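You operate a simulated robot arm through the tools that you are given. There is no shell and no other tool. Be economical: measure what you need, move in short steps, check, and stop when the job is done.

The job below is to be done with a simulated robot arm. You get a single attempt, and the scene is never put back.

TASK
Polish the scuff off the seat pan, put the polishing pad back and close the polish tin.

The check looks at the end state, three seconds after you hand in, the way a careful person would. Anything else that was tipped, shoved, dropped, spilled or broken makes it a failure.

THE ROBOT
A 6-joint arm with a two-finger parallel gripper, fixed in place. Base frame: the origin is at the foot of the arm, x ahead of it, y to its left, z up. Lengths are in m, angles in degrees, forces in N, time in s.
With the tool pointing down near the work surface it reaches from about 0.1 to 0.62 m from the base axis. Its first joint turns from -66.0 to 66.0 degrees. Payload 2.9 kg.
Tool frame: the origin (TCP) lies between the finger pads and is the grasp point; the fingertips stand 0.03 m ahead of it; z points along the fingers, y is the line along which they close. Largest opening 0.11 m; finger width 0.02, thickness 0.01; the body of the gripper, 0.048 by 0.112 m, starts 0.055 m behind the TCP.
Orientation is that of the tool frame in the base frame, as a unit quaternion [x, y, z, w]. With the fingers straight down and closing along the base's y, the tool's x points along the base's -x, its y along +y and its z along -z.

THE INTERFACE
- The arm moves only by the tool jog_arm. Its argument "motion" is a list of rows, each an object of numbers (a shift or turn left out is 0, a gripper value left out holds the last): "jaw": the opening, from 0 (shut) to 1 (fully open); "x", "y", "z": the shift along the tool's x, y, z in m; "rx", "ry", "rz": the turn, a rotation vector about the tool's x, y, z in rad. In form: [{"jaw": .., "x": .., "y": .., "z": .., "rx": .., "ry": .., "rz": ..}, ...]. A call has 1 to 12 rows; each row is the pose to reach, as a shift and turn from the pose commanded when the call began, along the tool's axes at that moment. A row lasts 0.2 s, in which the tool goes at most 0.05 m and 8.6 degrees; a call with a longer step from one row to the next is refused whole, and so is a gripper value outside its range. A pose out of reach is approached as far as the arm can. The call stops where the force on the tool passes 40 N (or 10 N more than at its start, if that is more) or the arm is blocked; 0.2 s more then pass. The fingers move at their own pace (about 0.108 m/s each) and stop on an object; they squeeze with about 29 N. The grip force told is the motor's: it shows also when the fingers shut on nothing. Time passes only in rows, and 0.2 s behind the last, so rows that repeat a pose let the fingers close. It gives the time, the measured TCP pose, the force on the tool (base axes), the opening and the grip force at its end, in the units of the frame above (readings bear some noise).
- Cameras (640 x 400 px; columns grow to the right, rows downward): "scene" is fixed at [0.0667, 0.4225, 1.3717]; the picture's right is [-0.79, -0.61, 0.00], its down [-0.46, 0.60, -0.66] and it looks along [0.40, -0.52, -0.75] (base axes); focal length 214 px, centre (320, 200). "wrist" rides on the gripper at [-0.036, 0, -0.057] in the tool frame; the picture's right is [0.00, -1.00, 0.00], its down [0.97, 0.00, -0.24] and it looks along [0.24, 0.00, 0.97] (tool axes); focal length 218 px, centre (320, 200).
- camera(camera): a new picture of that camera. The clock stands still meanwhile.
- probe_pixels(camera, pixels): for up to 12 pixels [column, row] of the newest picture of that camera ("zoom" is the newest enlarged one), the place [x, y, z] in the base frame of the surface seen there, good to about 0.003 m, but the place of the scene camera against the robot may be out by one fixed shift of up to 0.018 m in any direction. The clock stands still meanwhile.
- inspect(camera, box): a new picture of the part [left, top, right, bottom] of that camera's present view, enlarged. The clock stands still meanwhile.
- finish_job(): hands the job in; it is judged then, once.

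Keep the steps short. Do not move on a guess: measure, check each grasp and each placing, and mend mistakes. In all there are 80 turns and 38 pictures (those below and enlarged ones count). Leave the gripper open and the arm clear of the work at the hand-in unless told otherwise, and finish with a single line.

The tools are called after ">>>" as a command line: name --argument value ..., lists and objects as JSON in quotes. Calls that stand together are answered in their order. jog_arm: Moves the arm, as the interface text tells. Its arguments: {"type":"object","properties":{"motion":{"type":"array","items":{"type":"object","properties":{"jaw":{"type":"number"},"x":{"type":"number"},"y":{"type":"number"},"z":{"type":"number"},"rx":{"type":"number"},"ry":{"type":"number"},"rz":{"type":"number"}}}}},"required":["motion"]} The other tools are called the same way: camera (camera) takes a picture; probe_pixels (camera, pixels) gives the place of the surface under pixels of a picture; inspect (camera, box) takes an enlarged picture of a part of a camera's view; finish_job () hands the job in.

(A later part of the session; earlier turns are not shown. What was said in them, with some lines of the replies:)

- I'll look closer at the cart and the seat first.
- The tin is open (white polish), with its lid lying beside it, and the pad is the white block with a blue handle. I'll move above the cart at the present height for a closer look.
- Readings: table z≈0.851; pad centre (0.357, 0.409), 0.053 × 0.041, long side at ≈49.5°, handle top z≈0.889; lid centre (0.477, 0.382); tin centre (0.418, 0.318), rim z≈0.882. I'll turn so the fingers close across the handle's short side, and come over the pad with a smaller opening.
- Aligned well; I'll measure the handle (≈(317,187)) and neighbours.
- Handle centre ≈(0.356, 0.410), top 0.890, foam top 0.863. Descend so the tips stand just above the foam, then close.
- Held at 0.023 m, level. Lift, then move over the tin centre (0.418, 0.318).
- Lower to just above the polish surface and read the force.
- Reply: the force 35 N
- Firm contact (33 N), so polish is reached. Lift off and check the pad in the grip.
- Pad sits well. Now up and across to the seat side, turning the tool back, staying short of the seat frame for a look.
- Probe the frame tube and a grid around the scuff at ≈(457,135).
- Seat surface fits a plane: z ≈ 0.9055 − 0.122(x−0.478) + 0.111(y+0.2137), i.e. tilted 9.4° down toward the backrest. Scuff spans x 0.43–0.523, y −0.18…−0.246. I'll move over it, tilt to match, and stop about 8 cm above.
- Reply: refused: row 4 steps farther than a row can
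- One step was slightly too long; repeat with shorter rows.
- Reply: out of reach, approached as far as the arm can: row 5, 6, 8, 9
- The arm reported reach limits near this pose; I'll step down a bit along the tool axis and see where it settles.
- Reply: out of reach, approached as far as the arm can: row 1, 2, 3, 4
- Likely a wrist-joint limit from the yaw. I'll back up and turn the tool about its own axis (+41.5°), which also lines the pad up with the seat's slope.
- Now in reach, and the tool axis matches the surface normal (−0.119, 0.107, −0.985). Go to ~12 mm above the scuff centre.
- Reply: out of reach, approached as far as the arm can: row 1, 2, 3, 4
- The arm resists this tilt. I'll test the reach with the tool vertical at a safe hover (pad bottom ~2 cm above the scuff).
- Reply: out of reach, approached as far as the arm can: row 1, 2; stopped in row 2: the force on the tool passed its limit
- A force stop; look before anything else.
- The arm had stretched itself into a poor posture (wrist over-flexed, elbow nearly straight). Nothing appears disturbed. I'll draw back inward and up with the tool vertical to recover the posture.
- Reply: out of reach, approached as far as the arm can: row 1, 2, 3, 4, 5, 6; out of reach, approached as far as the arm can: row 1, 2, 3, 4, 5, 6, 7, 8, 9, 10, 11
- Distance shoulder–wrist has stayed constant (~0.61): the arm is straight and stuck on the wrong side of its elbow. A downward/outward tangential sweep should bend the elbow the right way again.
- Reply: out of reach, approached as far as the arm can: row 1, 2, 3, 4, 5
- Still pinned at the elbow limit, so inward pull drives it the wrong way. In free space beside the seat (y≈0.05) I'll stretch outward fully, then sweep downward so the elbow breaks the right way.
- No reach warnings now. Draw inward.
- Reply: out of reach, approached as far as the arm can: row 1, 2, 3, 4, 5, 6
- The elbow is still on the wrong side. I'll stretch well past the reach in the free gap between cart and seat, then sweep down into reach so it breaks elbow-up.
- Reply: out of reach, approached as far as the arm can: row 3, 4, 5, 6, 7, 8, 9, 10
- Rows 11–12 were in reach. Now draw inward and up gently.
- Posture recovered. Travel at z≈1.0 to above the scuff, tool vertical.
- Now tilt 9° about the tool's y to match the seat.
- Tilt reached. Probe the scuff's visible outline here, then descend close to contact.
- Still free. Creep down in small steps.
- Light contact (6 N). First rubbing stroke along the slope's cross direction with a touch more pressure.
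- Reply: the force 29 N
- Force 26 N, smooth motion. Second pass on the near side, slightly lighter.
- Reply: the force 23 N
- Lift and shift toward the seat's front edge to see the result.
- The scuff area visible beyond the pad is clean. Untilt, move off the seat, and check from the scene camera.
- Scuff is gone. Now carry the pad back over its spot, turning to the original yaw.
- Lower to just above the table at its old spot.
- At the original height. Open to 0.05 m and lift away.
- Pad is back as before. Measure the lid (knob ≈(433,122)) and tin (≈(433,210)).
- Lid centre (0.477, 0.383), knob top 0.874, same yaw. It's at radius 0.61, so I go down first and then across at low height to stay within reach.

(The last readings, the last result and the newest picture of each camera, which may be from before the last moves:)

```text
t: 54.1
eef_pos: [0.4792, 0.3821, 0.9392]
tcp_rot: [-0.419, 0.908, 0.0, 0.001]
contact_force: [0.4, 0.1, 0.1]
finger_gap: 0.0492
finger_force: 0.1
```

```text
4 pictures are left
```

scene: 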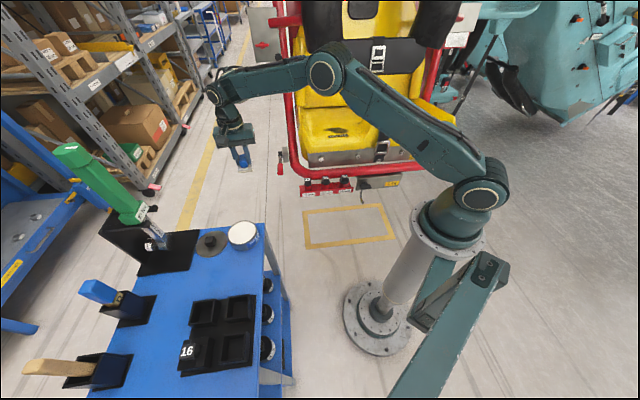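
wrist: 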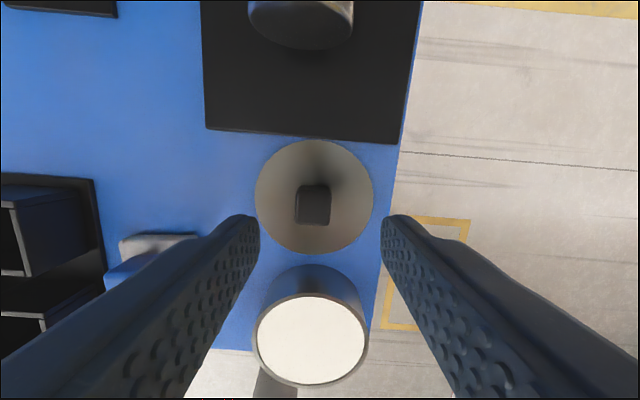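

Knob is ~3 mm toward +y of the finger midpoint. Correct and descend so tips stay ~4 mm above the lid disc, then close.

>>> jog_arm --motion '[{"x": -0.001, "y": 0.003, "z": 0.01}, {"x": -0.001, "y": 0.003, "z": 0.035}, {"x": -0.001, "y": 0.003, "z": 0.0495}, {"x": -0.001, "y": 0.003, "z": 0.0495}, {"x": -0.001, "y": 0.003, "z": 0.0495, "jaw": 0}, {"x": -0.001, "y": 0.003, "z": 0.0495, "jaw": 0}, {"x": -0.001, "y": 0.003, "z": 0.0495, "jaw": 0}]'

```text
t: 55.7
eef_pos: [0.4751, 0.3847, 0.8912]
tcp_rot: [-0.42, 0.908, 0.001, 0.001]
contact_force: [1.3, -1.1, 0.9]
finger_gap: 0.0206
finger_force: 29.0
```

Gripped the knob (0.0206). Refine the tin centre from the last picture's rim points, then lift.

>>> probe_pixels --camera "wrist" --pixels '[[258, 338], [364, 338], [311, 298], [311, 381], [275, 308], [348, 308], [273, 370], [350, 370], [311, 340]]'

>>> jog_arm --motion '[{"z": -0.02, "jaw": 0}, {"z": -0.045}, {"z": -0.054}, {"z": -0.054}]'

>>> camera --camera "wrist"

```text
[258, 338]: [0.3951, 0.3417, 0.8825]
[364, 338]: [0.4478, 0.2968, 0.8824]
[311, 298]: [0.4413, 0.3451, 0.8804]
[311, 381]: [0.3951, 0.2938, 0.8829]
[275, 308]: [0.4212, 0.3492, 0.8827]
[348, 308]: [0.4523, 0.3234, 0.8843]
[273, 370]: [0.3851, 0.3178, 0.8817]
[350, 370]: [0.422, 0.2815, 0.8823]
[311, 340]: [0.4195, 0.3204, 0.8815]
```

```text
t: 56.7
eef_pos: [0.4752, 0.3842, 0.9471]
tcp_rot: [-0.42, 0.907, 0.0, 0.001]
contact_force: [-0.2, -0.6, -0.8]
finger_gap: 0.0206
finger_force: 29.2
```

```text
3 pictures are left
```

wrist: 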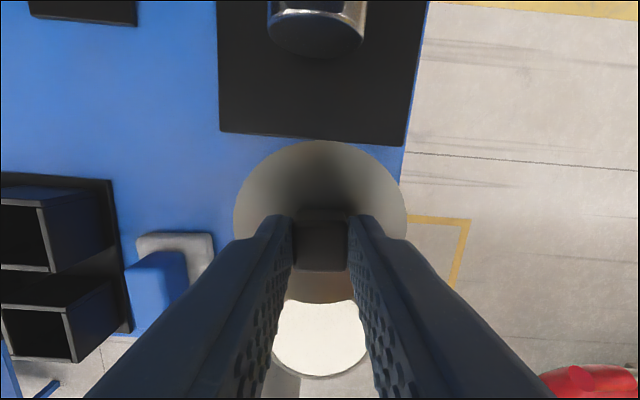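

Lid held centred (disc centre within ~1 mm of TCP). Tin centre ≈(0.4193, 0.3185). Move across at this height.

>>> jog_arm --motion '[{"x": 0.03}, {"x": 0.06}, {"x": 0.0853}, {"x": 0.0853}, {"x": 0.0853, "z": 0.01}, {"x": 0.0853, "z": 0.018}, {"x": 0.0853, "z": 0.021}, {"x": 0.0853, "z": 0.021}]'

>>> inspect --camera "scene" --box '[195, 200, 285, 270]'

```text
t: 58.5
eef_pos: [0.4188, 0.3189, 0.9256]
tcp_rot: [-0.419, 0.908, 0.0, 0.0]
contact_force: [-2.2, -6.9, 7.3]
finger_gap: 0.0207
finger_force: 29.3
```

```text
5.71 times, centred on (240, 235) of scene
```

zoom: 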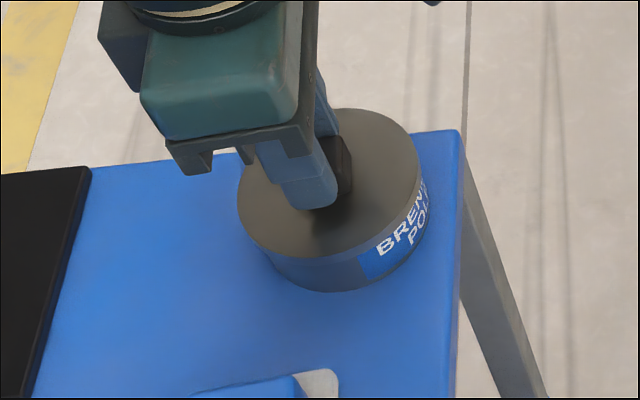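

Lid touches the tin (7 N). Press gently a little more to see if it seats lower.

>>> jog_arm --motion '[{"z": 0.001}, {"z": 0.002}, {"z": 0.003}]'

```text
t: 59.3
eef_pos: [0.4187, 0.3216, 0.9231]
tcp_rot: [-0.419, 0.908, 0.001, 0.002]
contact_force: [-8.6, -10.4, 31.4]
finger_gap: 0.0209
finger_force: 29.1
```

Firm seat at 31 N, height matches the rim. Relax, open, and lift clear.

>>> jog_arm --motion '[{"z": -0.002}, {"z": -0.0025}, {"z": -0.0025, "jaw": 0.3}, {"z": -0.0025, "jaw": 0.5}, {"z": -0.0025, "jaw": 0.5}, {"z": -0.03}, {"z": -0.07}, {"z": -0.09, "x": 0.02}, {"z": -0.1, "x": 0.06}, {"z": -0.1, "x": 0.08}]'

>>> camera --camera "wrist"

```text
t: 61.5
eef_pos: [0.3644, 0.2594, 1.0211]
tcp_rot: [-0.419, 0.908, 0.0, 0.001]
contact_force: [0.1, 0.5, -0.6]
finger_gap: 0.055
finger_force: 0.0
```

```text
1 pictures are left
```

wrist: 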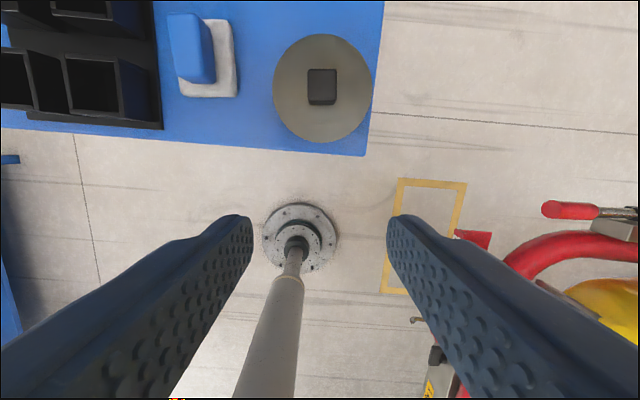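

Lid covers the tin; check its height and level by probing the disc rim all round.

>>> probe_pixels --camera "wrist" --pixels '[[278, 88], [367, 88], [322, 38], [322, 138], [295, 55], [350, 55], [295, 125], [350, 125], [321, 87]]'

>>> inspect --camera "scene" --box '[195, 205, 285, 295]'

```text
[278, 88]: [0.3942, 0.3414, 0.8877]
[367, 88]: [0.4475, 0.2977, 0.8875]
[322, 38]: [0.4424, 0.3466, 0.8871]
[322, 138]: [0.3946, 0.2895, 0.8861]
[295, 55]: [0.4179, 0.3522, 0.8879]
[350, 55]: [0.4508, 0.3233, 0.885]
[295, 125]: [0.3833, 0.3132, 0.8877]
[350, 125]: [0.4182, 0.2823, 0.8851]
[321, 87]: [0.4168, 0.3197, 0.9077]
```

```text
4.44 times, centred on (240, 250) of scene
```

zoom: 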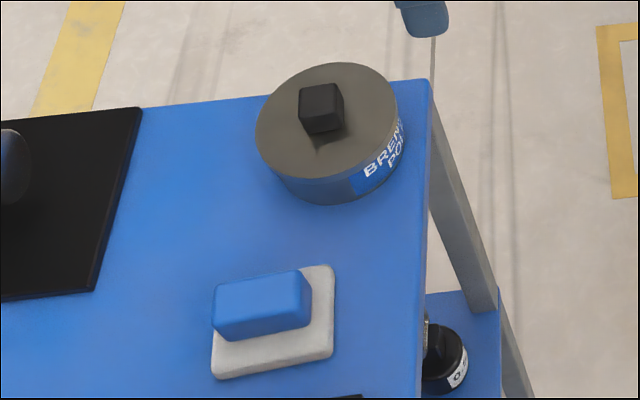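

Lid lies level (rim 0.885–0.888), centred on the tin. Open the gripper fully and move clear.

>>> jog_arm --motion '[{"z": -0.03, "jaw": 1}, {"z": -0.06, "x": 0.03}, {"z": -0.09, "x": 0.07}, {"z": -0.1, "x": 0.11}, {"z": -0.1, "x": 0.11}]'

```text
t: 62.7
eef_pos: [0.2964, 0.1745, 1.1207]
tcp_rot: [-0.419, 0.908, 0.0, 0.0]
contact_force: [-0.1, -0.2, -1.2]
finger_gap: 0.1101
finger_force: 0.0
```

>>> finish_job

```text
The job is handed in.
```

The scuff is polished off the seat pan, the pad is back in its place, the tin is closed with its lid sitting level, and the arm is clear with the gripper open; the arm tripped one brief force stop over the seat, and the pictures since show nothing disturbed.
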